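You operate a simulated robot arm through the tools that you are given. There is no shell and no other tool.

The job below is to be done with a simulated robot arm. You get a single attempt, and the scene is never put back.

TASK
Put one of the orange corner guards from the test table on the cream-legged table. Take the grey tub and leave it on the steel table. Take the grey-banded carton and leave it on the top of the belt. Put the small wood block on the bottom shelf of the white rack. Take the small green-banded jar and leave it on top of the yellow-banded carton. Take the orange-cored small cone from the hopper table and leave it on top of the purple reel. Count the yellow tape rolls on the hopper table, then put as many of the wood blocks from the hopper table on the top of the belt. Open the blue box lid. The order is free. Set down upright: small wood block, small green-banded jar, orange-cored small cone.

Only the result counts: the job must be done as asked and must still hold three seconds after the hand-in. Knocking over, shifting, dropping, spilling or breaking anything else fails it. A push-on lid holds only when it is set on centred and level and pressed home; a screw cap is set on level and turned clockwise until tight.

THE ROBOT
A 6-joint arm with a two-finger parallel gripper on a trunk, on a base that moves. Base frame: it is fixed to the floor where the robot stands at the start and does not move with it; the origin is under the middle of the robot, x ahead of it, y to its left, z up. Lengths are in mm, angles in degrees, forces in N, time in s.
With the tool pointing down near the work surface it reaches from about 260 to 680 mm from the robot's upright axis, wherever it stands. Its first joint turns from -166.0 to 166.0 degrees. Places, roughly: blue box lid [-1200, -1100, 1200]; bottom shelf of the white rack [-4400, 600, 100]; cream-legged table [1800, 1300, 700]; grey tub (22x17x12 cm) [-2100, 700, 900]; grey-banded carton [-3500, 1750, 1000]; orange corner guard (6x6x6 cm) [-1700, 2100, 900]; orange-cored small cone (7x7x12 cm) [-4700, 6200, 900]; purple reel (9x9x6 cm) [-4500, 5700, 900]; small green-banded jar (6x6x8 cm) [-4400, 5500, 900]; small wood block (4x8x5 cm) [-4600, 4000, 800]; steel table [-100, 2000, 800]; top of the belt [-1300, 4800, 400]; wood block (10x6x6 cm) [-4400, 6400, 900]; yellow tape roll (10x9x4 cm) [-4900, 5700, 900]; yellow tape roll (7x7x5 cm) [-4800, 6100, 900]; yellow-banded carton [-4750, 5500, 1000]. Payload 4.1 kg.
The tool frame sits at the grasp point between the pads (the TCP): z along the fingers, y along the line on which they close. The tips reach 23 mm beyond it. The gripper opens to 94 mm. The fingers are 38 mm wide and 10 mm thick; the gripper's body (54 by 96 mm) begins 39 mm behind the TCP.
Orientation is told as [roll, pitch, yaw] about the base's x, y, z axes, in that order, counted from this pose: with the fingers straight down and closing along the base's y, the tool's x points along the base's -x, its y along +y and its z along -z.

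THE INTERFACE
- The arm moves only by the tool apply_moves. Its argument "rows" is a list of rows, each a list of 3 entries, a list of its own where there are three numbers: the shift along the base's x, y, z in mm, then the turn, a rotation vector about the base's x, y, z in degrees, then the finger opening in mm, from 0 to 94. In form: [[[dx, dy, dz], [rx, ry, rz], claw], ...]. A call has 1 to 20 rows; each row is the pose to reach, as a shift and turn from the pose commanded when the call began. Rows are played at 5 a second. More than 50 mm and 8.6 degrees between two rows, or a gripper value outside its range, and nothing of the call is played. Where a pose cannot be reached the arm comes as near as it can. A force on the tool above 40 N (or 10 N above the force at the start of the call, whichever is more), or a blocked arm, ends the call early, and 0.2 s more pass. The fingers move at their own pace (about 45 mm/s each) and stop on an object; they squeeze with about 42 N. The grip force told is the motor's: it shows also when the fingers shut on nothing. Time passes only in rows, and 0.2 s behind the last, so rows that repeat a pose let the fingers close. The reply holds the time, the measured pose of the TCP, the force on the tool along the base axes, the opening and the grip force, in the units named above and with some noise, with the torque about the TCP (base axes, N m) and any sound that the robot's microphone picked up.
- Cameras (640 x 400 px; columns grow to the right, rows downward): "scene" is now at [27, 166.6, 1445.7]; the picture's right is [0.01, -1.00, 0.00], its down [-0.60, -0.01, -0.80] and it looks along [0.80, 0.01, -0.60] (base axes); focal length 262 px, centre (320, 200). "wrist" rides on the gripper at [86, 16, -74] in the tool frame; the picture's right is [-0.18, 0.98, 0.00], its down [-0.58, -0.11, -0.81] and it looks along [-0.79, -0.15, 0.59] (tool axes); focal length 243 px, centre (320, 200). There is no depth. A picture from a camera that has moved, and an enlarged one, comes with that camera's place and axes in the base frame and with its lens.
- get_image(camera): a new picture of that camera. The clock stands still meanwhile.
- move_column(by): slides the trunk up (or, below 0, down) by that many mm; the arm and the scene camera ride with it, the base frame stays. It gives what a move gives, with no picture.
- drive_base(legs): drives the robot by 1 to 6 legs, each [ahead, turn to the left] in mm and degrees, along the robot's own axes; the way and the turn of a leg run together, so that a leg with both is an arc; at most 1500 mm and 180 degrees a leg. The arm and the cameras ride along, it lands a little off, and it stops where it bumps. It gives what a move gives.
- aim_head(pan, tilt): turns the head with the scene camera to pan (to the left, within 155 degrees either way) and tilt (down, from -29 to 69), counted from straight ahead of the robot. It gives what a move gives.
- enlarge(camera, box): a new picture of the part [left, top, right, bottom] of that camera's present view, enlarged. The clock stands still meanwhile.
- finish_job(): hands the job in; it is judged then, once.

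Nothing tells you exact positions but the pictures and the camera data. Unless the task says otherwise, let go and move clear before handing in.

The tools are called after ">>>" by a JSON object that holds its "method" and its "body". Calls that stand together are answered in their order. apply_moves: Moves the arm, as the interface text tells. Its arguments: {"type":"object","properties":{"rows":{"type":"array"}},"required":["rows"]} The other tools are called the same way: move_column (by) moves the trunk up or down; drive_base (legs) drives the base; aim_head (pan, tilt) turns the head that bears the scene camera; get_image (camera) takes a picture; enlarge (camera, box) takes an enlarged picture of a part of a camera's view; finish_job () hands the job in.

At the start:

```text
time_s: 0.0
ee_pos: [428.5, 40.3, 1134.2]
tool_rot: [0.0, 0.0, 0.0]
contact_force: [-0.6, 0.7, 0.1]
ft_torque: [-0.01, 0.02, -0.04]
finger_gap: 93.8
grip_force: 0.1
trunk travel left (down, up): [-400.0, 190.0]
robot x, y, heading: [-1.7, -1.2, -0.1]
head pan, tilt (commanded): [0.7, 36.6]
```

scene: 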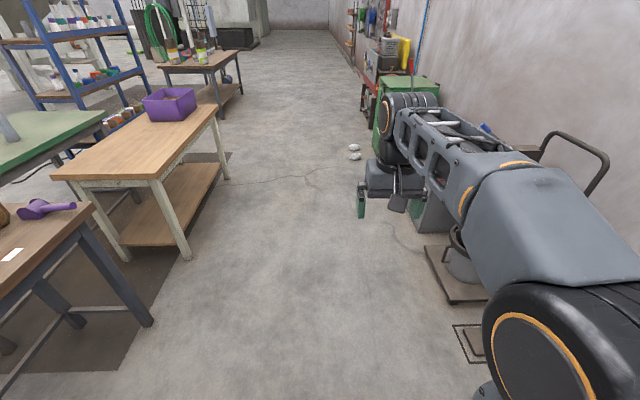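
wrist: 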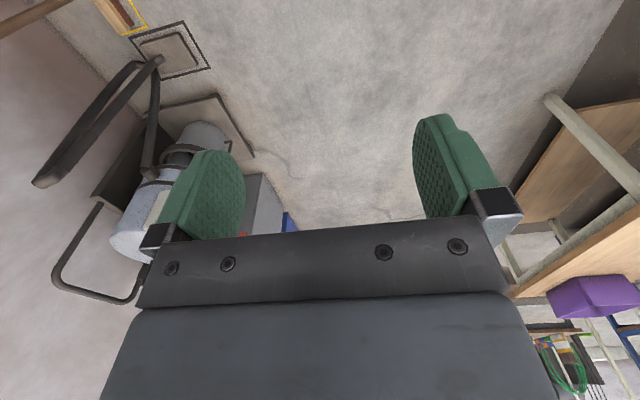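

I see a workshop with a wooden table with cream legs ahead-left and the arm stretched out in front. I'll look around with the head first, before moving anything.

>>> {"method": "aim_head", "body": {"pan": 60, "tilt": 20}}

>>> {"method": "get_image", "body": {"camera": "scene"}}

>>> {"method": "aim_head", "body": {"pan": 120, "tilt": 20}}

>>> {"method": "get_image", "body": {"camera": "scene"}}

>>> {"method": "aim_head", "body": {"pan": 155, "tilt": 20}}

>>> {"method": "get_image", "body": {"camera": "scene"}}

>>> {"method": "aim_head", "body": {"pan": -60, "tilt": 20}}

>>> {"method": "get_image", "body": {"camera": "scene"}}

>>> {"method": "aim_head", "body": {"pan": -130, "tilt": 20}}

>>> {"method": "get_image", "body": {"camera": "scene"}}

```text
time_s: 1.3
ee_pos: [427.5, 41.5, 1134.8]
tool_rot: [0.0, 0.1, 0.0]
contact_force: [-0.2, 0.7, 0.7]
ft_torque: [-0.03, 0.0, 0.03]
finger_gap: 93.9
grip_force: 0.1
trunk travel left (down, up): [-400.0, 190.0]
robot x, y, heading: [-1.2, -1.1, 0.1]
head pan, tilt (commanded): [60.0, 20.0]
```

```text
taken
camera scene: at [-13.6, 246.2, 1471.9], right [0.87, -0.5, 0.0], down [-0.17, -0.3, -0.94], along [0.47, 0.81, -0.34], focal length 262 px, centre (320, 200)
```

scene: 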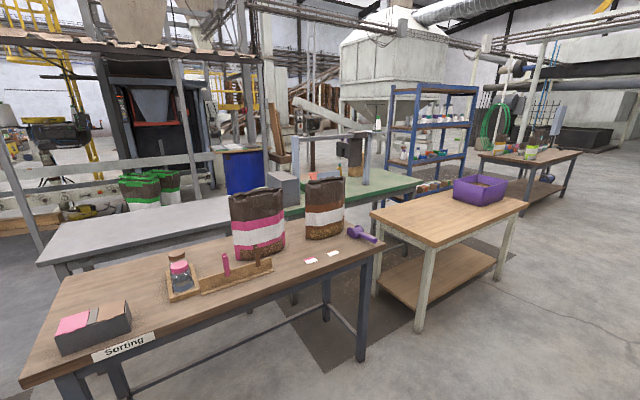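

```text
time_s: 2.6
ee_pos: [427.4, 40.0, 1133.9]
tool_rot: [-0.1, 0.0, 0.1]
contact_force: [-0.4, -0.1, 0.2]
ft_torque: [-0.01, -0.03, -0.05]
finger_gap: 93.7
grip_force: 0.1
trunk travel left (down, up): [-400.0, 190.0]
robot x, y, heading: [0.1, -0.3, -0.1]
head pan, tilt (commanded): [120.0, 20.0]
```

```text
taken
camera scene: at [-106.7, 246.3, 1471.9], right [0.87, 0.5, 0.0], down [0.17, -0.3, -0.94], along [-0.47, 0.81, -0.34], focal length 262 px, centre (320, 200)
```

scene: 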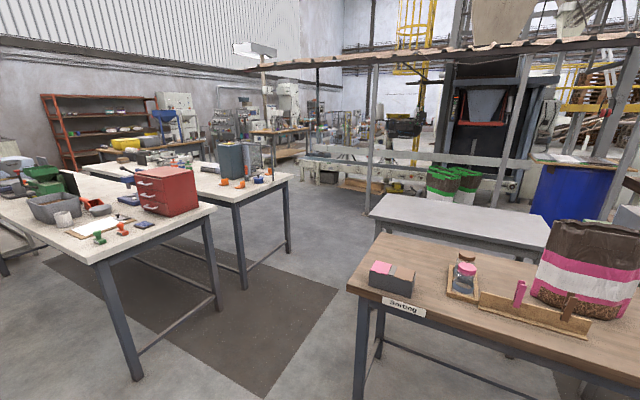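

```text
time_s: 3.6
ee_pos: [428.0, 40.8, 1134.4]
tool_rot: [0.0, -0.1, 0.0]
contact_force: [-0.1, 0.4, 0.6]
ft_torque: [-0.01, 0.03, -0.02]
finger_gap: 94.0
grip_force: 0.1
trunk travel left (down, up): [-400.0, 190.0]
robot x, y, heading: [-2.9, -3.5, -0.0]
head pan, tilt (commanded): [154.7, 20.0]
```

```text
taken
camera scene: at [-144.4, 205.5, 1471.9], right [0.43, 0.9, 0.0], down [0.31, -0.15, -0.94], along [-0.85, 0.4, -0.34], focal length 262 px, centre (320, 200)
```

scene: 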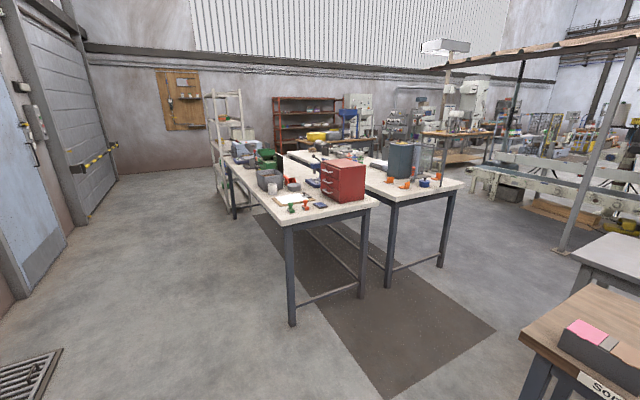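

```text
time_s: 6.7
ee_pos: [427.5, 40.5, 1135.1]
tool_rot: [-0.1, 0.0, 0.0]
contact_force: [0.9, 0.4, 0.1]
ft_torque: [-0.03, -0.02, 0.02]
finger_gap: 94.1
grip_force: 0.1
trunk travel left (down, up): [-400.0, 190.0]
robot x, y, heading: [1.1, 1.1, -0.1]
head pan, tilt (commanded): [-60.0, 20.0]
```

```text
taken
camera scene: at [-13.6, 85.0, 1471.9], right [-0.87, -0.5, 0.0], down [-0.17, 0.3, -0.94], along [0.47, -0.81, -0.34], focal length 262 px, centre (320, 200)
```

scene: 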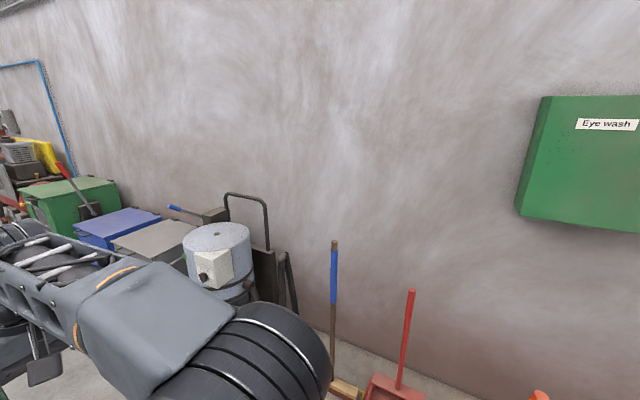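

```text
time_s: 8.1
ee_pos: [428.5, 40.7, 1134.3]
tool_rot: [-0.1, 0.0, 0.0]
contact_force: [-0.2, 0.1, -0.6]
ft_torque: [-0.01, 0.02, 0.01]
finger_gap: 93.8
grip_force: 0.1
trunk travel left (down, up): [-400.0, 190.0]
robot x, y, heading: [0.8, -2.9, 0.3]
head pan, tilt (commanded): [-130.0, 20.0]
```

```text
taken
camera scene: at [-120.0, 94.2, 1471.9], right [-0.77, 0.64, 0.0], down [0.22, 0.26, -0.94], along [-0.6, -0.72, -0.34], focal length 262 px, centre (320, 200)
```

scene: 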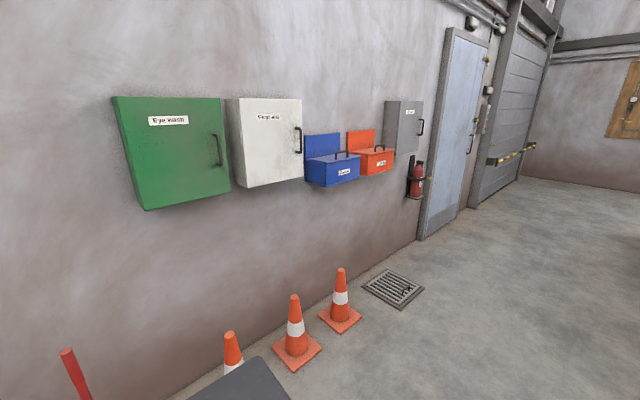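

I can see the wall boxes (green, white, blue, orange, grey) on the right-rear wall, with cones on the floor beneath, and two cream-topped tables to the rear left. Next I'll look closer at the blue box and at the robot's own base.

>>> {"method": "enlarge", "body": {"camera": "scene", "box": [260, 90, 460, 215]}}

>>> {"method": "aim_head", "body": {"pan": -90, "tilt": 69}}

>>> {"method": "get_image", "body": {"camera": "scene"}}

>>> {"method": "aim_head", "body": {"pan": 90, "tilt": 69}}

>>> {"method": "get_image", "body": {"camera": "scene"}}

>>> {"method": "aim_head", "body": {"pan": 155, "tilt": 69}}

>>> {"method": "get_image", "body": {"camera": "scene"}}

>>> {"method": "aim_head", "body": {"pan": 0, "tilt": 69}}

>>> {"method": "get_image", "body": {"camera": "scene"}}

```text
3.20 times, centred on (360, 152) of scene
camera zoom: at [-120.0, 94.2, 1471.9], right [-0.77, 0.64, 0.0], down [0.22, 0.26, -0.94], along [-0.6, -0.72, -0.34], focal length 839 px, centre (192, 352)
```

zoom: 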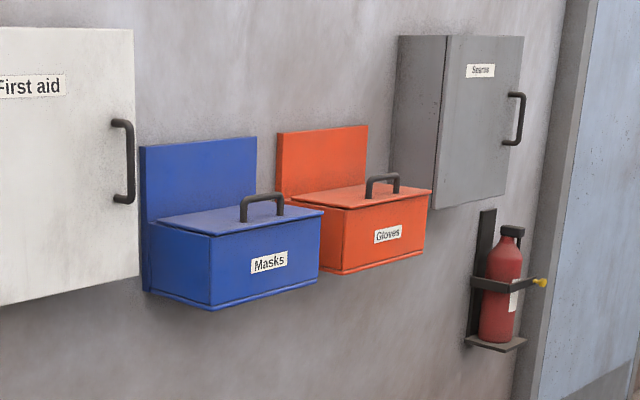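

```text
time_s: 9.3
ee_pos: [428.3, 41.4, 1135.2]
tool_rot: [0.0, 0.1, -0.1]
contact_force: [0.2, 0.4, 0.0]
ft_torque: [-0.01, -0.02, -0.03]
finger_gap: 94.1
grip_force: 0.1
trunk travel left (down, up): [-400.0, 190.0]
robot x, y, heading: [0.2, 2.6, 0.2]
head pan, tilt (commanded): [-90.0, 68.8]
```

```text
taken
camera scene: at [-60.3, 109.6, 1404.5], right [-1.0, 0.0, 0.0], down [0.0, 0.93, -0.36], along [0.0, -0.36, -0.93], focal length 262 px, centre (320, 200)
```

scene: 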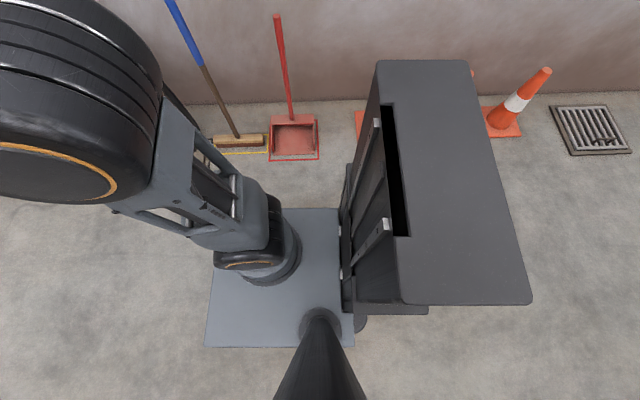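

```text
time_s: 12.0
ee_pos: [428.6, 40.8, 1134.0]
tool_rot: [0.0, 0.0, 0.0]
contact_force: [-0.2, -0.1, 0.0]
ft_torque: [0.0, 0.0, 0.01]
finger_gap: 94.0
grip_force: 0.2
trunk travel left (down, up): [-400.0, 190.0]
robot x, y, heading: [2.0, -1.4, 0.1]
head pan, tilt (commanded): [90.0, 68.8]
```

```text
taken
camera scene: at [-60.2, 221.5, 1404.4], right [1.0, 0.0, 0.0], down [0.0, -0.93, -0.36], along [0.0, 0.36, -0.93], focal length 262 px, centre (320, 200)
```

scene: 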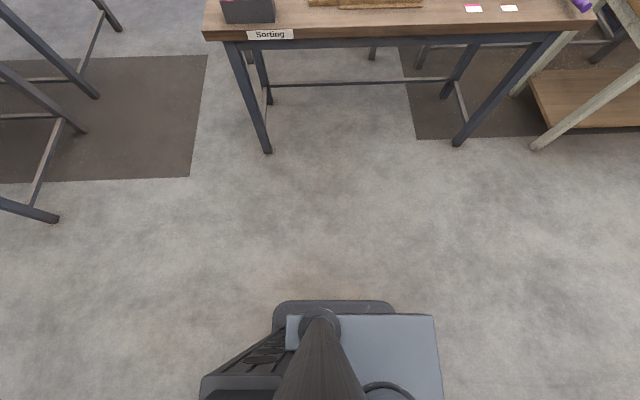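

```text
time_s: 13.3
ee_pos: [428.1, 41.7, 1133.2]
tool_rot: [0.0, 0.0, 0.0]
contact_force: [0.2, -0.3, 0.0]
ft_torque: [-0.03, 0.01, 0.01]
finger_gap: 94.0
grip_force: 0.0
trunk travel left (down, up): [-400.0, 190.0]
robot x, y, heading: [3.0, -1.8, -0.0]
head pan, tilt (commanded): [154.7, 68.8]
```

```text
taken
camera scene: at [-110.8, 189.5, 1404.4], right [0.43, 0.9, 0.0], down [0.84, -0.4, -0.36], along [-0.33, 0.15, -0.93], focal length 262 px, centre (320, 200)
```

scene: 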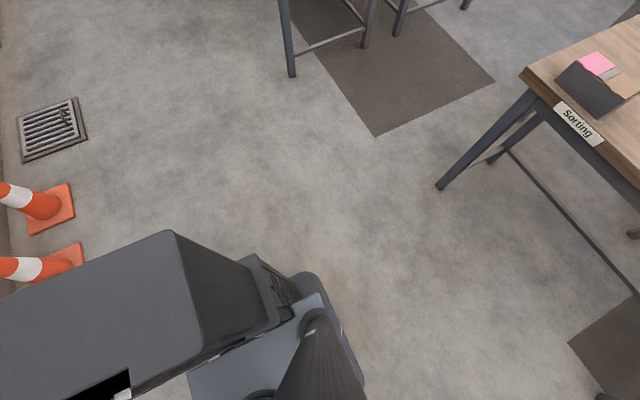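

```text
time_s: 15.7
ee_pos: [427.2, 41.2, 1134.9]
tool_rot: [0.0, 0.0, 0.0]
contact_force: [-0.2, -0.4, 0.9]
ft_torque: [0.02, 0.01, -0.02]
finger_gap: 94.1
grip_force: 0.1
trunk travel left (down, up): [-400.0, 190.0]
robot x, y, heading: [-0.1, -0.3, -0.2]
head pan, tilt (commanded): [0.0, 68.8]
```

```text
taken
camera scene: at [-4.3, 165.6, 1404.4], right [0.0, -1.0, 0.0], down [-0.93, 0.0, -0.36], along [0.36, 0.0, -0.93], focal length 262 px, centre (320, 200)
```

scene: 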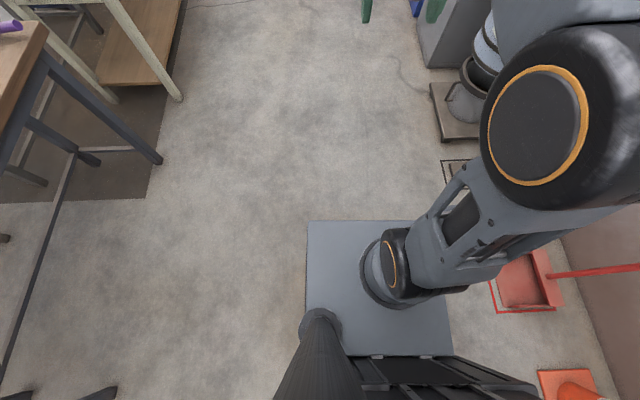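

The blue "Masks" box has a loop handle on its lid, hinged at the wall side, and three cones stand on the floor along the wall. I'll drive to a spot facing it, about 550 mm off the wall-mounted box.

>>> {"method": "drive_base", "body": {"legs": [[0, -157], [1330, 0], [0, 67]]}}

>>> {"method": "aim_head", "body": {"pan": -10, "tilt": 25}}

>>> {"method": "get_image", "body": {"camera": "scene"}}

>>> {"method": "get_image", "body": {"camera": "wrist"}}

```text
time_s: 31.8
ee_pos: [-1188.1, -945.4, 1133.9]
tool_rot: [0.0, 0.0, -89.8]
contact_force: [-0.7, -0.5, 0.3]
ft_torque: [-0.04, -0.01, 0.03]
finger_gap: 93.9
grip_force: 0.1
trunk travel left (down, up): [-400.0, 190.0]
robot x, y, heading: [-1228.0, -515.2, -89.8]
head pan, tilt (commanded): [0.0, 68.8]
```

```text
time_s: 32.9
ee_pos: [-1187.7, -945.6, 1134.4]
tool_rot: [-0.1, 0.0, -89.8]
contact_force: [0.5, -0.4, 0.3]
ft_torque: [-0.03, -0.02, 0.01]
finger_gap: 93.8
grip_force: 0.1
trunk travel left (down, up): [-400.0, 190.0]
robot x, y, heading: [-1225.4, -518.6, -89.9]
head pan, tilt (commanded): [-10.0, 25.0]
```

```text
taken
camera scene: at [-1079.3, -548.6, 1463.8], right [-0.99, 0.17, 0.0], down [0.07, 0.42, -0.91], along [-0.15, -0.89, -0.42], focal length 262 px, centre (320, 200)
```

scene: 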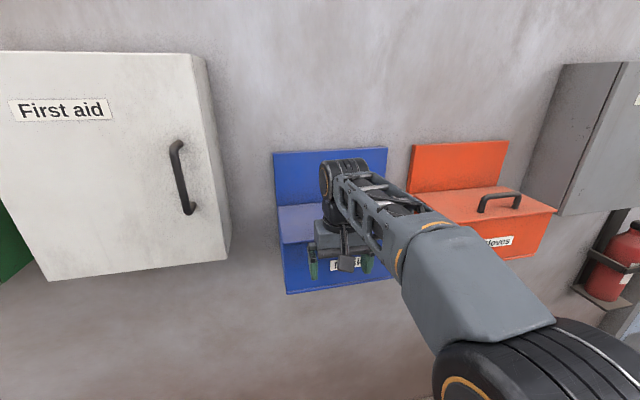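

```text
taken
camera wrist: at [-1172.7, -860.1, 1208.5], right [0.98, -0.18, 0.0], down [-0.11, -0.58, 0.81], along [-0.15, -0.79, -0.59], focal length 243 px, centre (320, 200)
```

wrist: 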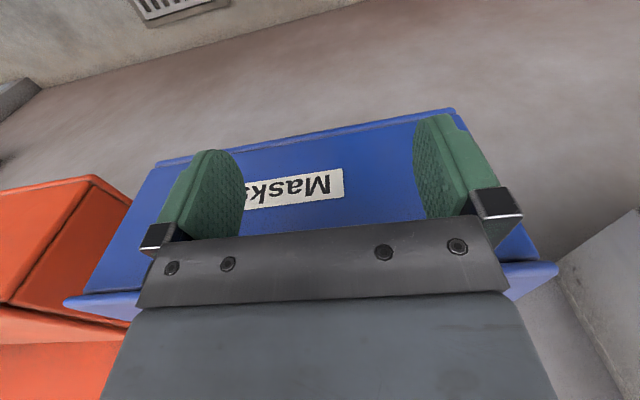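

The arm is blocking my view of the blue lid; the handle is behind the wrist. I'll move the arm up and aside to see the handle clearly.

>>> {"method": "apply_moves", "body": {"rows": [[[40, 30, 40], [0, 0, 0], 94], [[80, 60, 80], [0, 0, 0], 94], [[120, 80, 120], [0, 0, 0], 94], [[150, 100, 150], [0, 0, 0], 94], [[150, 100, 190], [0, 0, 0], 94]]}}

>>> {"method": "aim_head", "body": {"pan": -15, "tilt": 30}}

>>> {"method": "get_image", "body": {"camera": "scene"}}

>>> {"method": "get_image", "body": {"camera": "wrist"}}

```text
refused: row 1 steps farther than a row can; nothing moved
```

```text
time_s: 33.5
ee_pos: [-1188.0, -946.3, 1135.1]
tool_rot: [0.0, 0.1, -89.8]
contact_force: [-0.6, 0.1, -0.2]
ft_torque: [-0.01, 0.03, 0.01]
finger_gap: 94.0
grip_force: 0.1
trunk travel left (down, up): [-400.0, 190.0]
robot x, y, heading: [-1228.7, -518.4, -89.9]
head pan, tilt (commanded): [-15.0, 30.0]
```

```text
taken
camera scene: at [-1086.7, -545.3, 1455.9], right [-0.97, 0.26, 0.0], down [0.13, 0.48, -0.87], along [-0.22, -0.84, -0.5], focal length 262 px, centre (320, 200)
```

scene: 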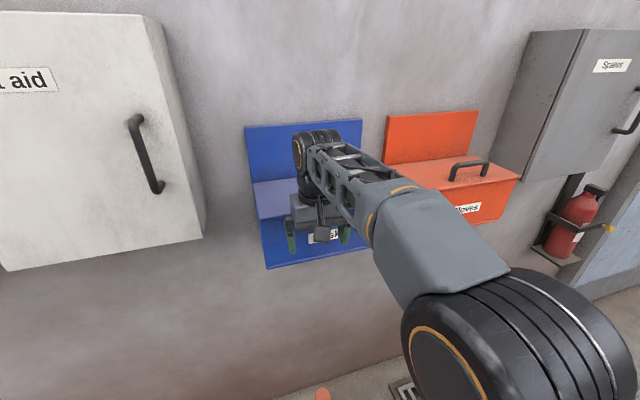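

```text
taken
camera wrist: at [-1172.7, -860.1, 1208.5], right [0.98, -0.18, 0.0], down [-0.11, -0.58, 0.81], along [-0.15, -0.79, -0.59], focal length 243 px, centre (320, 200)
```

wrist: 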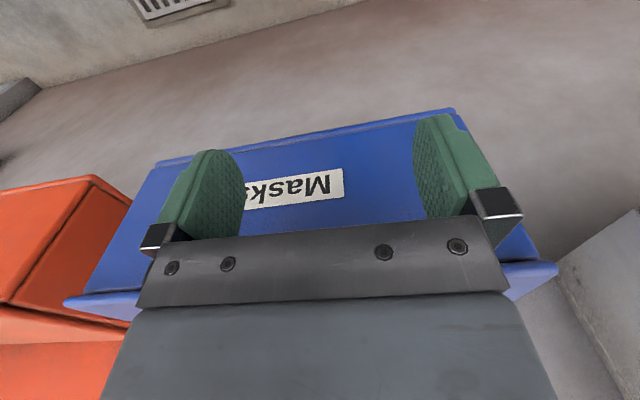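

The step was over the 50 mm limit, so nothing moved. I'll repeat it with smaller steps.

>>> {"method": "apply_moves", "body": {"rows": [[[25, 20, 30], [0, 0, 0], 94], [[50, 40, 60], [0, 0, 0], 94], [[75, 60, 90], [0, 0, 0], 94], [[100, 80, 120], [0, 0, 0], 94], [[125, 90, 150], [0, 0, 0], 94], [[150, 100, 180], [0, 0, 0], 94], [[175, 100, 210], [0, 0, 0], 94]]}}

>>> {"method": "get_image", "body": {"camera": "scene"}}

>>> {"method": "get_image", "body": {"camera": "wrist"}}

```text
time_s: 35.1
ee_pos: [-1017.4, -838.7, 1282.1]
tool_rot: [0.2, -0.2, -89.7]
contact_force: [0.1, 0.1, -0.6]
ft_torque: [0.0, 0.02, 0.0]
finger_gap: 93.7
grip_force: 0.1
out of reach, approached as far as the arm can: row 6, 7
trunk travel left (down, up): [-400.0, 190.0]
robot x, y, heading: [-1229.1, -519.2, -90.0]
head pan, tilt (commanded): [-15.0, 30.0]
```

```text
taken
camera scene: at [-1086.1, -545.1, 1455.8], right [-0.97, 0.26, 0.0], down [0.13, 0.48, -0.87], along [-0.22, -0.84, -0.5], focal length 262 px, centre (320, 200)
```

scene: 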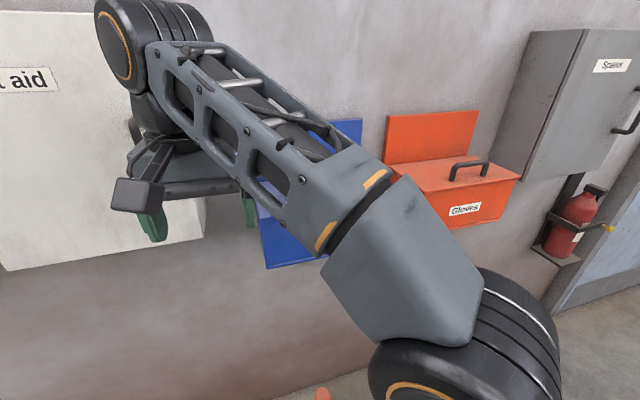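

```text
taken
camera wrist: at [-1003.1, -752.5, 1355.3], right [0.98, -0.18, 0.0], down [-0.11, -0.58, 0.81], along [-0.14, -0.8, -0.59], focal length 243 px, centre (320, 200)
```

wrist: 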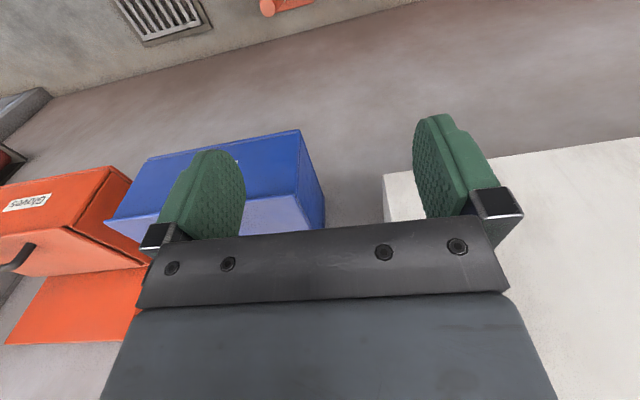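

The forearm is still in the way. I'll swing the tool to the right-hand side (toward the orange box side, but well in front of it) to uncover the blue lid.

>>> {"method": "apply_moves", "body": {"rows": [[[-45, 0, 0], [0, 0, 0], 94], [[-90, 0, 0], [0, 0, 0], 94], [[-135, 0, 0], [0, 0, 0], 94], [[-180, 0, 0], [0, 0, 0], 94], [[-225, 0, 0], [0, 0, 0], 94], [[-270, 10, 0], [0, 0, 0], 94], [[-315, 20, 0], [0, 0, 0], 94], [[-360, 40, 0], [0, 0, 0], 94], [[-405, 60, 0], [0, 0, 0], 94], [[-450, 80, 0], [0, 0, 0], 94], [[-480, 100, 0], [0, 0, 0], 94]]}}

>>> {"method": "get_image", "body": {"camera": "scene"}}

>>> {"method": "get_image", "body": {"camera": "wrist"}}

```text
time_s: 37.5
ee_pos: [-1501.0, -737.4, 1284.0]
tool_rot: [-0.1, 0.1, -89.8]
contact_force: [-0.6, 0.3, 0.4]
ft_torque: [-0.02, 0.01, 0.01]
finger_gap: 94.1
grip_force: 0.1
trunk travel left (down, up): [-400.0, 190.0]
robot x, y, heading: [-1230.4, -518.2, -89.8]
head pan, tilt (commanded): [-15.0, 30.0]
```

```text
taken
camera scene: at [-1087.1, -545.2, 1455.9], right [-0.97, 0.26, 0.0], down [0.13, 0.48, -0.87], along [-0.22, -0.84, -0.5], focal length 262 px, centre (320, 200)
```

scene: 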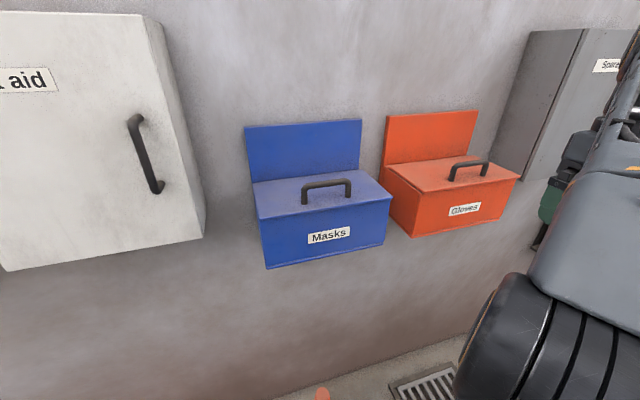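

```text
taken
camera wrist: at [-1485.4, -651.9, 1356.7], right [0.98, -0.18, 0.0], down [-0.11, -0.58, 0.81], along [-0.15, -0.79, -0.59], focal length 243 px, centre (320, 200)
```

wrist: 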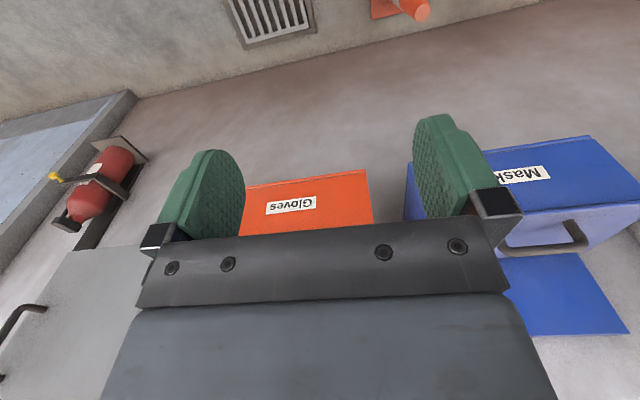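

Now the blue lid and its handle are in clear view. I'll enlarge it to measure positions.

>>> {"method": "enlarge", "body": {"camera": "scene", "box": [230, 100, 410, 280]}}

>>> {"method": "enlarge", "body": {"camera": "wrist", "box": [470, 110, 640, 350]}}

```text
2.22 times, centred on (320, 190) of scene
camera zoom: at [-1087.1, -545.2, 1455.9], right [-0.97, 0.26, 0.0], down [0.13, 0.48, -0.87], along [-0.22, -0.84, -0.5], focal length 583 px, centre (320, 222)
```

zoom: 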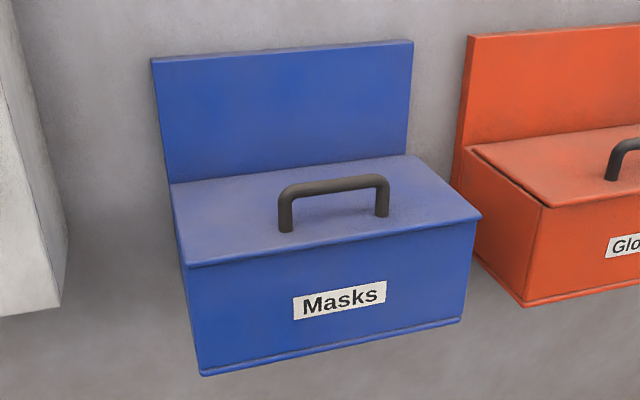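

```text
1.67 times, centred on (555, 230) of wrist
camera zoom: at [-1485.4, -651.9, 1356.7], right [0.98, -0.18, 0.0], down [-0.11, -0.58, 0.81], along [-0.15, -0.79, -0.59], focal length 404 px, centre (-72, 150)
```

zoom: 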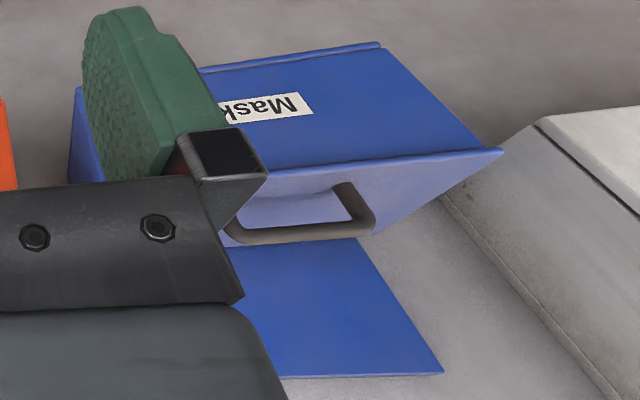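

The handle bar runs along x with its middle near (-1229, -1025, 1205) and about 30 mm clear beneath it; the backboard rises to about z 1306. I'll raise the trunk, turn the wrist so the fingers straddle the bar vertically, and approach tilted 45°.

>>> {"method": "move_column", "body": {"by": 150}}

>>> {"method": "apply_moves", "body": {"rows": [[[25, -6, -9], [0, 0, 8.2], 94], [[50, -12, -18], [0, 0, 16.4], 94], [[75, -18, -27], [0, 0, 24.5], 94], [[100, -24, -36], [0, 0, 32.7], 94], [[124, -30, -45], [0, 0, 40.9], 94], [[149, -36, -54], [0, 0, 49.0], 94], [[174, -42, -63], [0, 0, 57.2], 94], [[198, -48, -72], [0, 0, 65.4], 94], [[223, -54, -76], [0, 0, 73.5], 94], [[248, -60, -80], [0, 0, 81.7], 94], [[272, -63, -84], [0, 0, 89.8], 94]]}}

```text
time_s: 39.3
ee_pos: [-1500.7, -738.4, 1433.3]
tool_rot: [-0.1, 0.0, -89.9]
contact_force: [-0.7, 0.2, -0.5]
ft_torque: [0.02, 0.0, 0.03]
finger_gap: 93.9
grip_force: 0.1
trunk travel left (down, up): [-550.0, 40.0]
robot x, y, heading: [-1228.3, -514.8, -89.8]
head pan, tilt (commanded): [-15.0, 30.0]
```

```text
time_s: 41.7
ee_pos: [-1227.7, -801.5, 1348.1]
tool_rot: [-0.1, 0.0, 0.1]
contact_force: [-0.5, -0.6, 0.8]
ft_torque: [-0.01, 0.02, -0.03]
finger_gap: 93.8
grip_force: 0.0
trunk travel left (down, up): [-550.0, 40.0]
robot x, y, heading: [-1230.0, -518.6, -90.1]
head pan, tilt (commanded): [-15.0, 30.0]
```

Yaw is now zero. I'll tilt the tool 45° toward the wall while moving closer, and narrow the fingers.

>>> {"method": "apply_moves", "body": {"rows": [[[0, -15, 0], [-7.5, 0, 0], 80], [[0, -30, 0], [-15, 0, 0], 60], [[0, -45, 0], [-22.5, 0, 0], 44], [[0, -60, -5], [-30, 0, 0], 44], [[0, -80, -10], [-37.5, 0, 0], 44], [[0, -100, -20], [-45, 0, 0], 44]]}}

>>> {"method": "get_image", "body": {"camera": "wrist"}}

>>> {"method": "aim_head", "body": {"pan": -15, "tilt": 45}}

>>> {"method": "get_image", "body": {"camera": "scene"}}

```text
time_s: 43.1
ee_pos: [-1227.5, -901.3, 1328.7]
tool_rot: [-45.1, -0.1, 0.0]
contact_force: [0.6, -0.3, -0.1]
ft_torque: [-0.01, 0.02, -0.01]
finger_gap: 44.3
grip_force: 0.1
trunk travel left (down, up): [-550.0, 40.0]
robot x, y, heading: [-1228.1, -515.5, -89.9]
head pan, tilt (commanded): [-15.0, 30.0]
```

```text
taken
camera wrist: at [-1314.7, -837.9, 1369.1], right [0.18, 0.69, -0.7], down [0.58, 0.49, 0.65], along [0.79, -0.52, -0.31], focal length 243 px, centre (320, 200)
```

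wrist: 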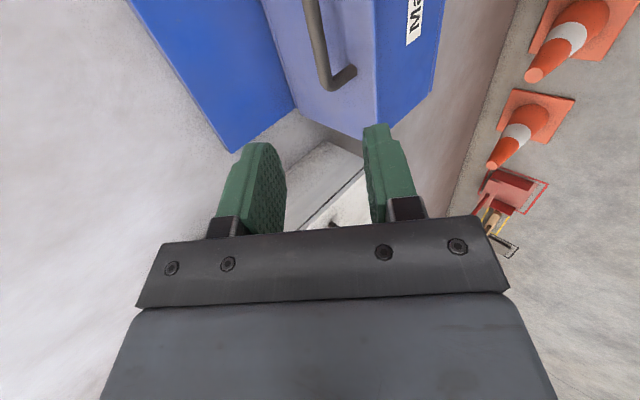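

```text
time_s: 43.9
ee_pos: [-1228.7, -899.7, 1328.2]
tool_rot: [-45.1, -0.1, -0.1]
contact_force: [0.2, -0.2, -0.1]
ft_torque: [0.03, 0.01, -0.01]
finger_gap: 44.1
grip_force: 0.0
trunk travel left (down, up): [-550.0, 40.0]
robot x, y, heading: [-1232.1, -515.1, -89.7]
head pan, tilt (commanded): [-15.0, 45.0]
```

```text
taken
camera scene: at [-1084.4, -536.4, 1583.3], right [-0.97, 0.26, 0.0], down [0.18, 0.68, -0.71], along [-0.18, -0.68, -0.71], focal length 262 px, centre (320, 200)
```

scene: 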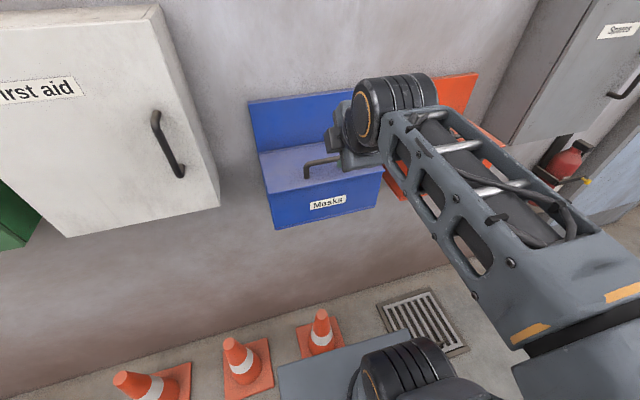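

The handle lies right along the tool's 45° axis. I'll advance along it most of the way and check.

>>> {"method": "apply_moves", "body": {"rows": [[[0, -25, -25], [0, 0, 0], 36], [[0, -50, -50], [0, 0, 0], 36], [[0, -70, -70], [0, 0, 0], 36], [[0, -80, -80], [0, 0, 0], 36]]}}

>>> {"method": "get_image", "body": {"camera": "wrist"}}

>>> {"method": "enlarge", "body": {"camera": "scene", "box": [230, 70, 430, 240]}}

```text
time_s: 44.9
ee_pos: [-1227.3, -980.5, 1249.8]
tool_rot: [-45.1, -0.2, 0.0]
contact_force: [0.2, -0.3, 0.8]
ft_torque: [0.0, -0.02, 0.01]
finger_gap: 36.2
grip_force: 0.0
trunk travel left (down, up): [-550.0, 40.0]
robot x, y, heading: [-1227.0, -518.8, -89.7]
head pan, tilt (commanded): [-15.0, 45.0]
```

```text
taken
camera wrist: at [-1314.7, -917.9, 1289.4], right [0.18, 0.69, -0.7], down [0.58, 0.49, 0.65], along [0.79, -0.52, -0.31], focal length 243 px, centre (320, 200)
```

wrist: 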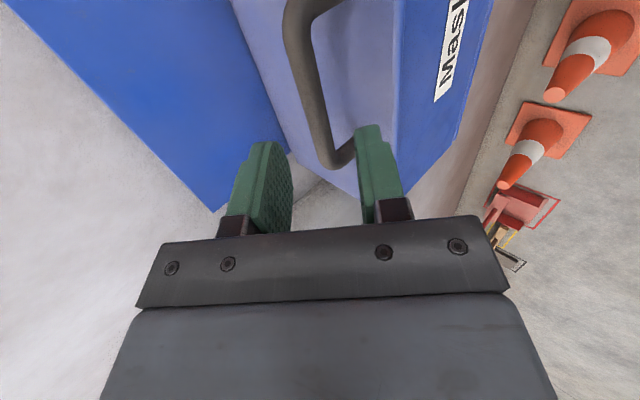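

```text
2.35 times, centred on (330, 155) of scene
camera zoom: at [-1084.4, -536.7, 1583.3], right [-0.97, 0.26, 0.0], down [0.18, 0.68, -0.71], along [-0.18, -0.68, -0.71], focal length 617 px, centre (296, 306)
```

zoom: 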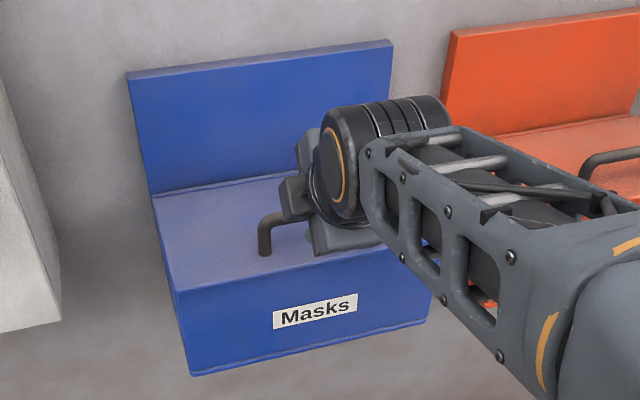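

The bar sits slightly toward the upper finger; I'll correct by about 6 mm and push on so the bar enters between the fingers.

>>> {"method": "apply_moves", "body": {"rows": [[[0, -12, -4], [0, 0, 0], 34], [[0, -24, -16], [0, 0, 0], 34], [[0, -36, -28], [0, 0, 0], 34], [[0, -47, -38], [0, 0, 0], 34]]}}

>>> {"method": "get_image", "body": {"camera": "wrist"}}

```text
time_s: 45.9
ee_pos: [-1227.1, -1028.6, 1211.4]
tool_rot: [-45.1, 0.0, -0.1]
contact_force: [0.1, -0.3, 0.2]
ft_torque: [-0.02, 0.01, -0.02]
finger_gap: 34.0
grip_force: 0.1
trunk travel left (down, up): [-550.0, 40.0]
robot x, y, heading: [-1229.3, -518.2, -90.0]
head pan, tilt (commanded): [-15.0, 45.0]
```

```text
taken
camera wrist: at [-1314.6, -965.8, 1251.4], right [0.18, 0.69, -0.7], down [0.58, 0.49, 0.65], along [0.79, -0.52, -0.31], focal length 243 px, centre (320, 200)
```

wrist: 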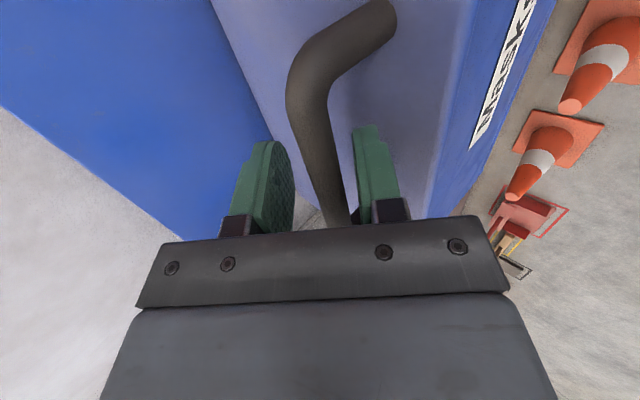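

The bar is between the fingers. I'll narrow the fingers loosely around it (hooking rather than gripping) and start the lifting arc about the hinge.

>>> {"method": "apply_moves", "body": {"rows": [[[0, 0, 0], [0, 0, 0], 24], [[0, 0, 0], [0, 0, 0], 24], [[0, -5, 11], [2, 0, 0], 24], [[0, -10, 21], [4.2, 0, 0], 24], [[0, -16.5, 31], [6.2, 0, 0], 24], [[0, -23.6, 40.3], [8.3, 0, 0], 24]]}}

>>> {"method": "get_image", "body": {"camera": "wrist"}}

>>> {"method": "enlarge", "body": {"camera": "scene", "box": [230, 70, 430, 240]}}

```text
time_s: 47.3
ee_pos: [-1228.9, -1050.9, 1251.4]
tool_rot: [-36.7, -0.1, 0.0]
contact_force: [0.0, -0.6, -1.2]
ft_torque: [-0.07, 0.01, 0.01]
finger_gap: 24.5
grip_force: 1.0
trunk travel left (down, up): [-550.0, 40.0]
robot x, y, heading: [-1230.2, -517.7, -89.7]
head pan, tilt (commanded): [-15.0, 45.0]
```

```text
taken
camera wrist: at [-1315.2, -995.2, 1300.7], right [0.18, 0.79, -0.59], down [0.58, 0.39, 0.71], along [0.79, -0.47, -0.38], focal length 243 px, centre (320, 200)
```

wrist: 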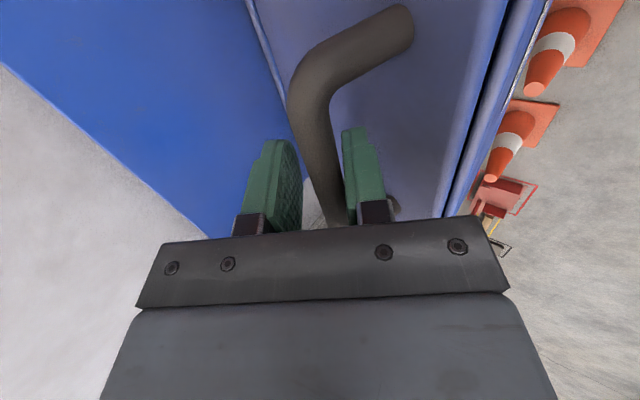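

```text
2.35 times, centred on (330, 155) of scene
camera zoom: at [-1084.3, -536.3, 1583.3], right [-0.97, 0.26, 0.0], down [0.18, 0.68, -0.71], along [-0.18, -0.68, -0.71], focal length 617 px, centre (296, 306)
```

zoom: 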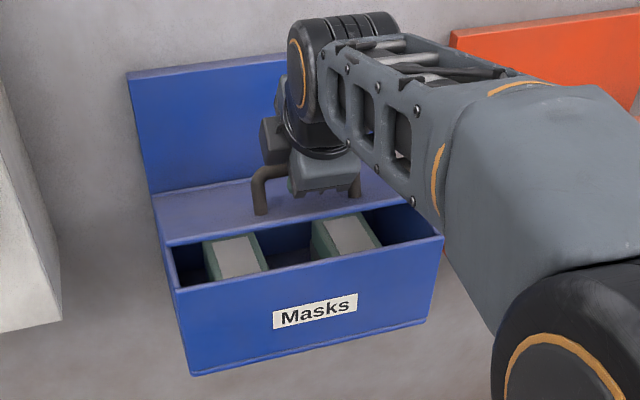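

The lid is lifting cleanly. I'll continue the arc.

>>> {"method": "apply_moves", "body": {"rows": [[[0, -8, 8.5], [2, 0, 0], 24], [[0, -17, 16.5], [4.2, 0, 0], 24], [[0, -26, 23.5], [6.3, 0, 0], 24], [[0, -36, 30], [8.4, 0, 0], 24], [[0, -47, 35], [10.5, 0, 0], 24], [[0, -57, 39.5], [12.5, 0, 0], 24]]}}

>>> {"method": "get_image", "body": {"camera": "wrist"}}

>>> {"method": "enlarge", "body": {"camera": "scene", "box": [230, 70, 430, 240]}}

```text
time_s: 48.7
ee_pos: [-1228.6, -1108.7, 1290.9]
tool_rot: [-24.2, -0.1, 0.0]
contact_force: [0.2, 0.8, -0.1]
ft_torque: [0.02, 0.03, 0.0]
finger_gap: 24.0
grip_force: 0.0
trunk travel left (down, up): [-550.0, 40.0]
robot x, y, heading: [-1230.5, -519.5, -89.7]
head pan, tilt (commanded): [-15.0, 45.0]
```

```text
taken
camera wrist: at [-1315.2, -1064.8, 1350.9], right [0.18, 0.9, -0.4], down [0.58, 0.23, 0.78], along [0.79, -0.38, -0.48], focal length 243 px, centre (320, 200)
```

wrist: 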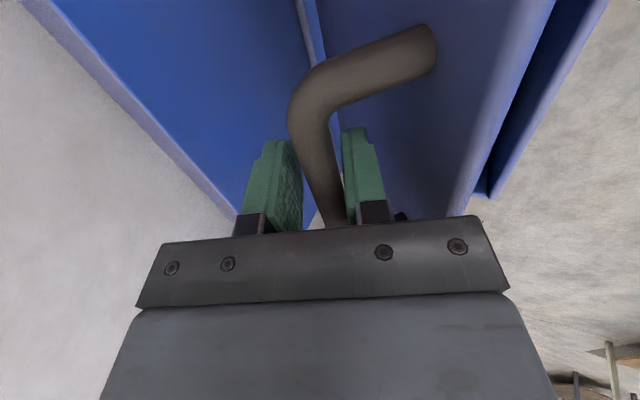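

```text
2.35 times, centred on (330, 155) of scene
camera zoom: at [-1084.4, -536.9, 1583.3], right [-0.97, 0.26, 0.0], down [0.18, 0.68, -0.71], along [-0.18, -0.68, -0.71], focal length 617 px, centre (296, 306)
```

zoom: 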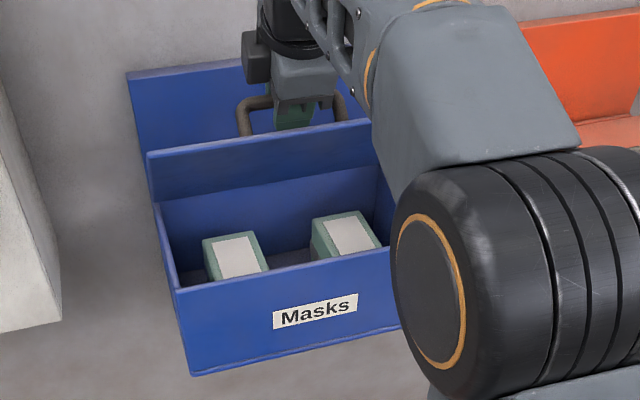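

The lid is open about 50°. I'll continue in small steps toward the backboard.

>>> {"method": "apply_moves", "body": {"rows": [[[0, -6, 3], [1, 0, 0], 24], [[0, -12, 4.5], [2, 0, 0], 24], [[0, -18, 5.5], [3, 0, 0], 24], [[0, -24, 6], [4, 0, 0], 24]]}}

>>> {"method": "get_image", "body": {"camera": "wrist"}}

>>> {"method": "enlarge", "body": {"camera": "scene", "box": [230, 70, 430, 240]}}

```text
time_s: 49.7
ee_pos: [-1228.0, -1132.7, 1296.4]
tool_rot: [-20.3, -0.1, 0.0]
contact_force: [0.3, -0.2, -0.2]
ft_torque: [0.01, -0.01, 0.0]
finger_gap: 23.9
grip_force: 0.1
trunk travel left (down, up): [-550.0, 40.0]
robot x, y, heading: [-1230.9, -515.4, -90.1]
head pan, tilt (commanded): [-15.0, 45.0]
```

```text
taken
camera wrist: at [-1315.1, -1092.9, 1360.4], right [0.19, 0.92, -0.34], down [0.58, 0.18, 0.79], along [0.79, -0.34, -0.5], focal length 243 px, centre (320, 200)
```

wrist: 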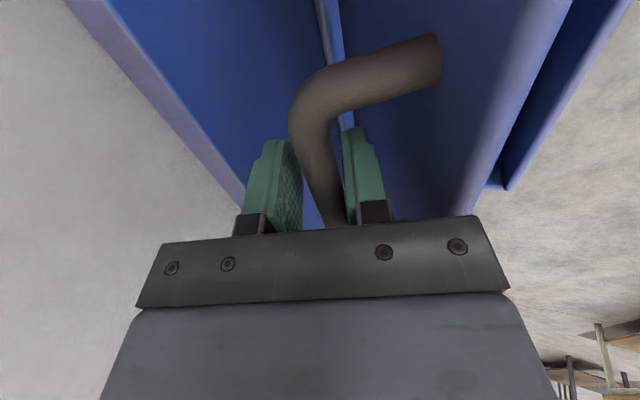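

```text
2.35 times, centred on (330, 155) of scene
camera zoom: at [-1084.4, -536.7, 1583.3], right [-0.97, 0.26, 0.0], down [0.18, 0.68, -0.71], along [-0.18, -0.68, -0.71], focal length 617 px, centre (296, 306)
```

zoom: 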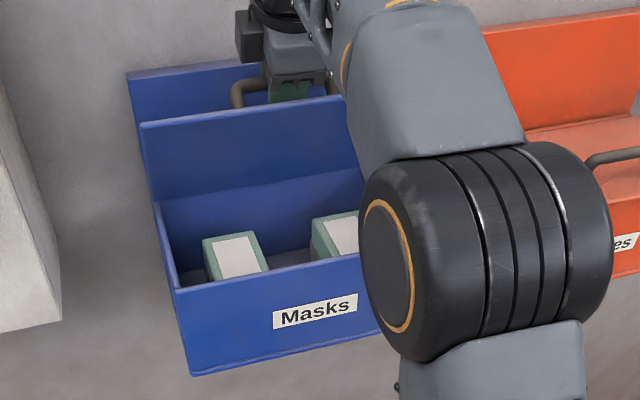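

Still no contact force and the lid sits at roughly 60°. I'll press a bit farther until it stops.

>>> {"method": "apply_moves", "body": {"rows": [[[0, -4, 0.5], [1, 0, 0], 24], [[0, -8, 0.5], [2, 0, 0], 24], [[0, -12, 0], [3, 0, 0], 24], [[0, -16, 0], [3, 0, 0], 24]]}}

>>> {"method": "get_image", "body": {"camera": "wrist"}}

>>> {"method": "enlarge", "body": {"camera": "scene", "box": [230, 70, 430, 240]}}

```text
time_s: 50.7
ee_pos: [-1228.4, -1147.6, 1296.1]
tool_rot: [-17.3, -0.1, 0.0]
contact_force: [-0.3, 0.1, -0.4]
ft_torque: [-0.03, 0.01, 0.0]
finger_gap: 24.4
grip_force: 0.3
trunk travel left (down, up): [-550.0, 40.0]
robot x, y, heading: [-1229.3, -517.7, -89.9]
head pan, tilt (commanded): [-15.0, 45.0]
```

```text
taken
camera wrist: at [-1314.7, -1111.9, 1362.4], right [0.18, 0.94, -0.29], down [0.58, 0.13, 0.8], along [0.79, -0.32, -0.52], focal length 243 px, centre (320, 200)
```

wrist: 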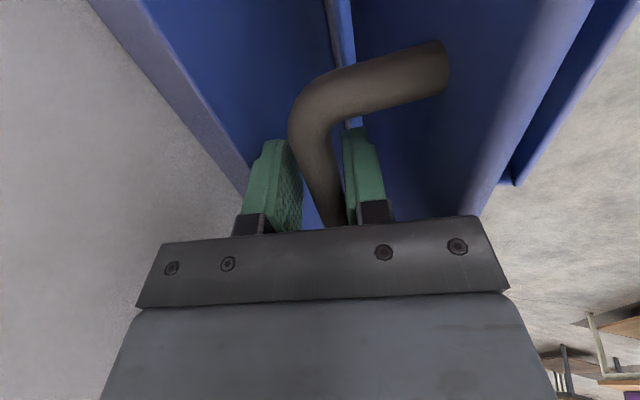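

```text
2.35 times, centred on (330, 155) of scene
camera zoom: at [-1084.4, -536.4, 1583.3], right [-0.97, 0.26, 0.0], down [0.18, 0.68, -0.71], along [-0.18, -0.68, -0.71], focal length 617 px, centre (296, 306)
```

zoom: 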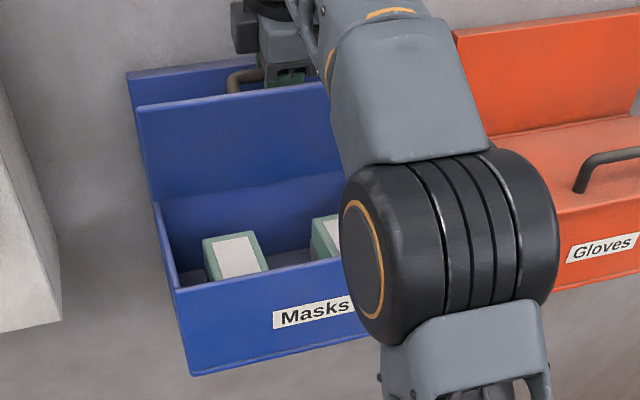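

Still free. I'll continue a little more.

>>> {"method": "apply_moves", "body": {"rows": [[[0, -4, 0], [1, 0, 0], 24], [[0, -8, -0.5], [2, 0, 0], 24], [[0, -12, -1], [3, 0, 0], 24], [[0, -16, -2], [4, 0, 0], 24]]}}

>>> {"method": "get_image", "body": {"camera": "wrist"}}

>>> {"method": "enlarge", "body": {"camera": "scene", "box": [230, 70, 430, 240]}}

```text
time_s: 51.7
ee_pos: [-1228.4, -1163.1, 1295.9]
tool_rot: [-13.2, 0.0, 0.0]
contact_force: [-0.8, 7.6, 1.0]
ft_torque: [-0.4, -0.04, 0.24]
finger_gap: 23.9
grip_force: 0.0
trunk travel left (down, up): [-550.0, 40.0]
robot x, y, heading: [-1229.7, -515.7, -90.0]
head pan, tilt (commanded): [-15.0, 45.0]
```

```text
taken
camera wrist: at [-1315.2, -1131.0, 1363.9], right [0.18, 0.96, -0.23], down [0.58, 0.08, 0.81], along [0.79, -0.28, -0.54], focal length 243 px, centre (320, 200)
```

wrist: 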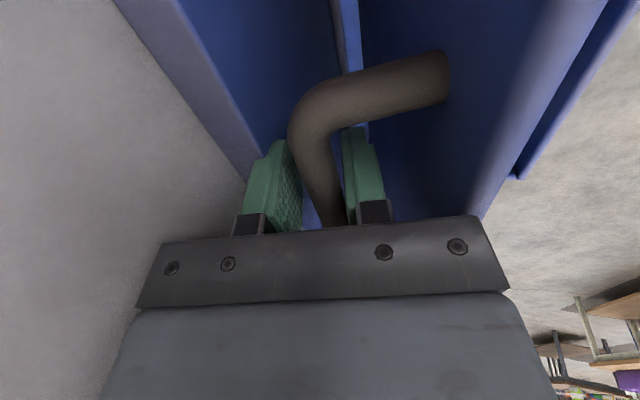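

```text
2.35 times, centred on (330, 155) of scene
camera zoom: at [-1084.4, -534.7, 1583.3], right [-0.97, 0.26, 0.0], down [0.18, 0.68, -0.71], along [-0.18, -0.68, -0.71], focal length 617 px, centre (296, 306)
```

zoom: 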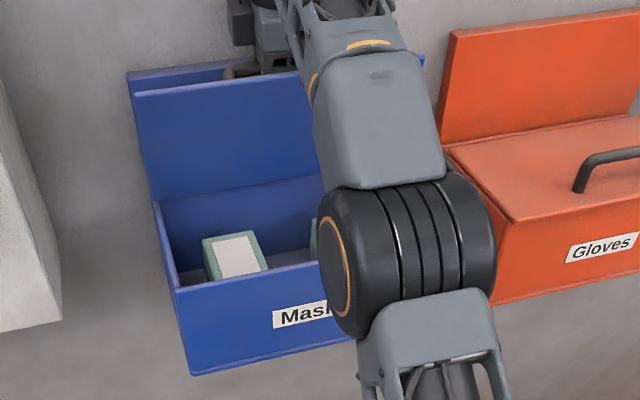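

Contact with the board at 7.6 N, so the lid is near its limit. I'll back off and withdraw the fingers along their axis, and watch whether the lid stays.

>>> {"method": "apply_moves", "body": {"rows": [[[0, 3, 0], [0, 0, 0], 24], [[0, 4, 5], [0, 0, 0], 26], [[0, 7, 18], [0, 0, 0], 26], [[0, 11, 36], [0, 0, 0], 26], [[0, 16, 60], [0, 0, 0], 26]]}}

>>> {"method": "enlarge", "body": {"camera": "scene", "box": [230, 70, 430, 240]}}

>>> {"method": "get_image", "body": {"camera": "wrist"}}

```text
time_s: 52.9
ee_pos: [-1227.4, -1133.4, 1343.0]
tool_rot: [-13.3, 0.0, 0.1]
contact_force: [0.0, 0.4, 0.3]
ft_torque: [-0.01, -0.04, -0.02]
finger_gap: 25.9
grip_force: 0.0
out of reach, approached as far as the arm can: row 4, 5
trunk travel left (down, up): [-550.0, 40.0]
robot x, y, heading: [-1227.8, -515.2, -90.0]
head pan, tilt (commanded): [-15.0, 45.0]
```

```text
2.35 times, centred on (330, 155) of scene
camera zoom: at [-1084.4, -535.2, 1583.3], right [-0.97, 0.26, 0.0], down [0.18, 0.68, -0.71], along [-0.18, -0.68, -0.71], focal length 617 px, centre (296, 306)
```

zoom: 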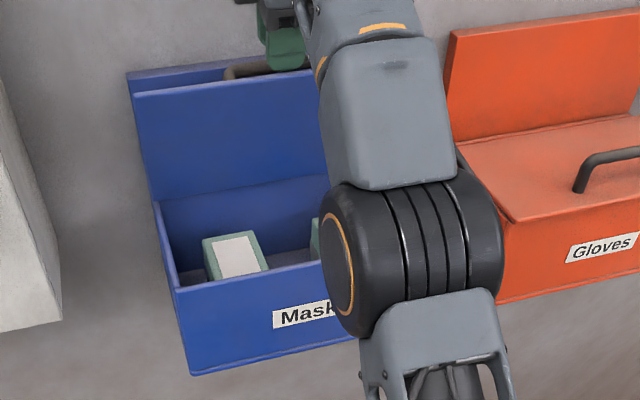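

```text
taken
camera wrist: at [-1314.8, -1102.2, 1412.4], right [0.18, 0.96, -0.23], down [0.58, 0.08, 0.81], along [0.79, -0.28, -0.54], focal length 243 px, centre (320, 200)
```

wrist: 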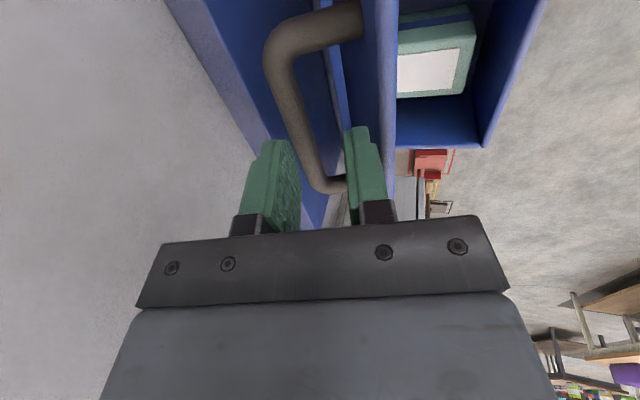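

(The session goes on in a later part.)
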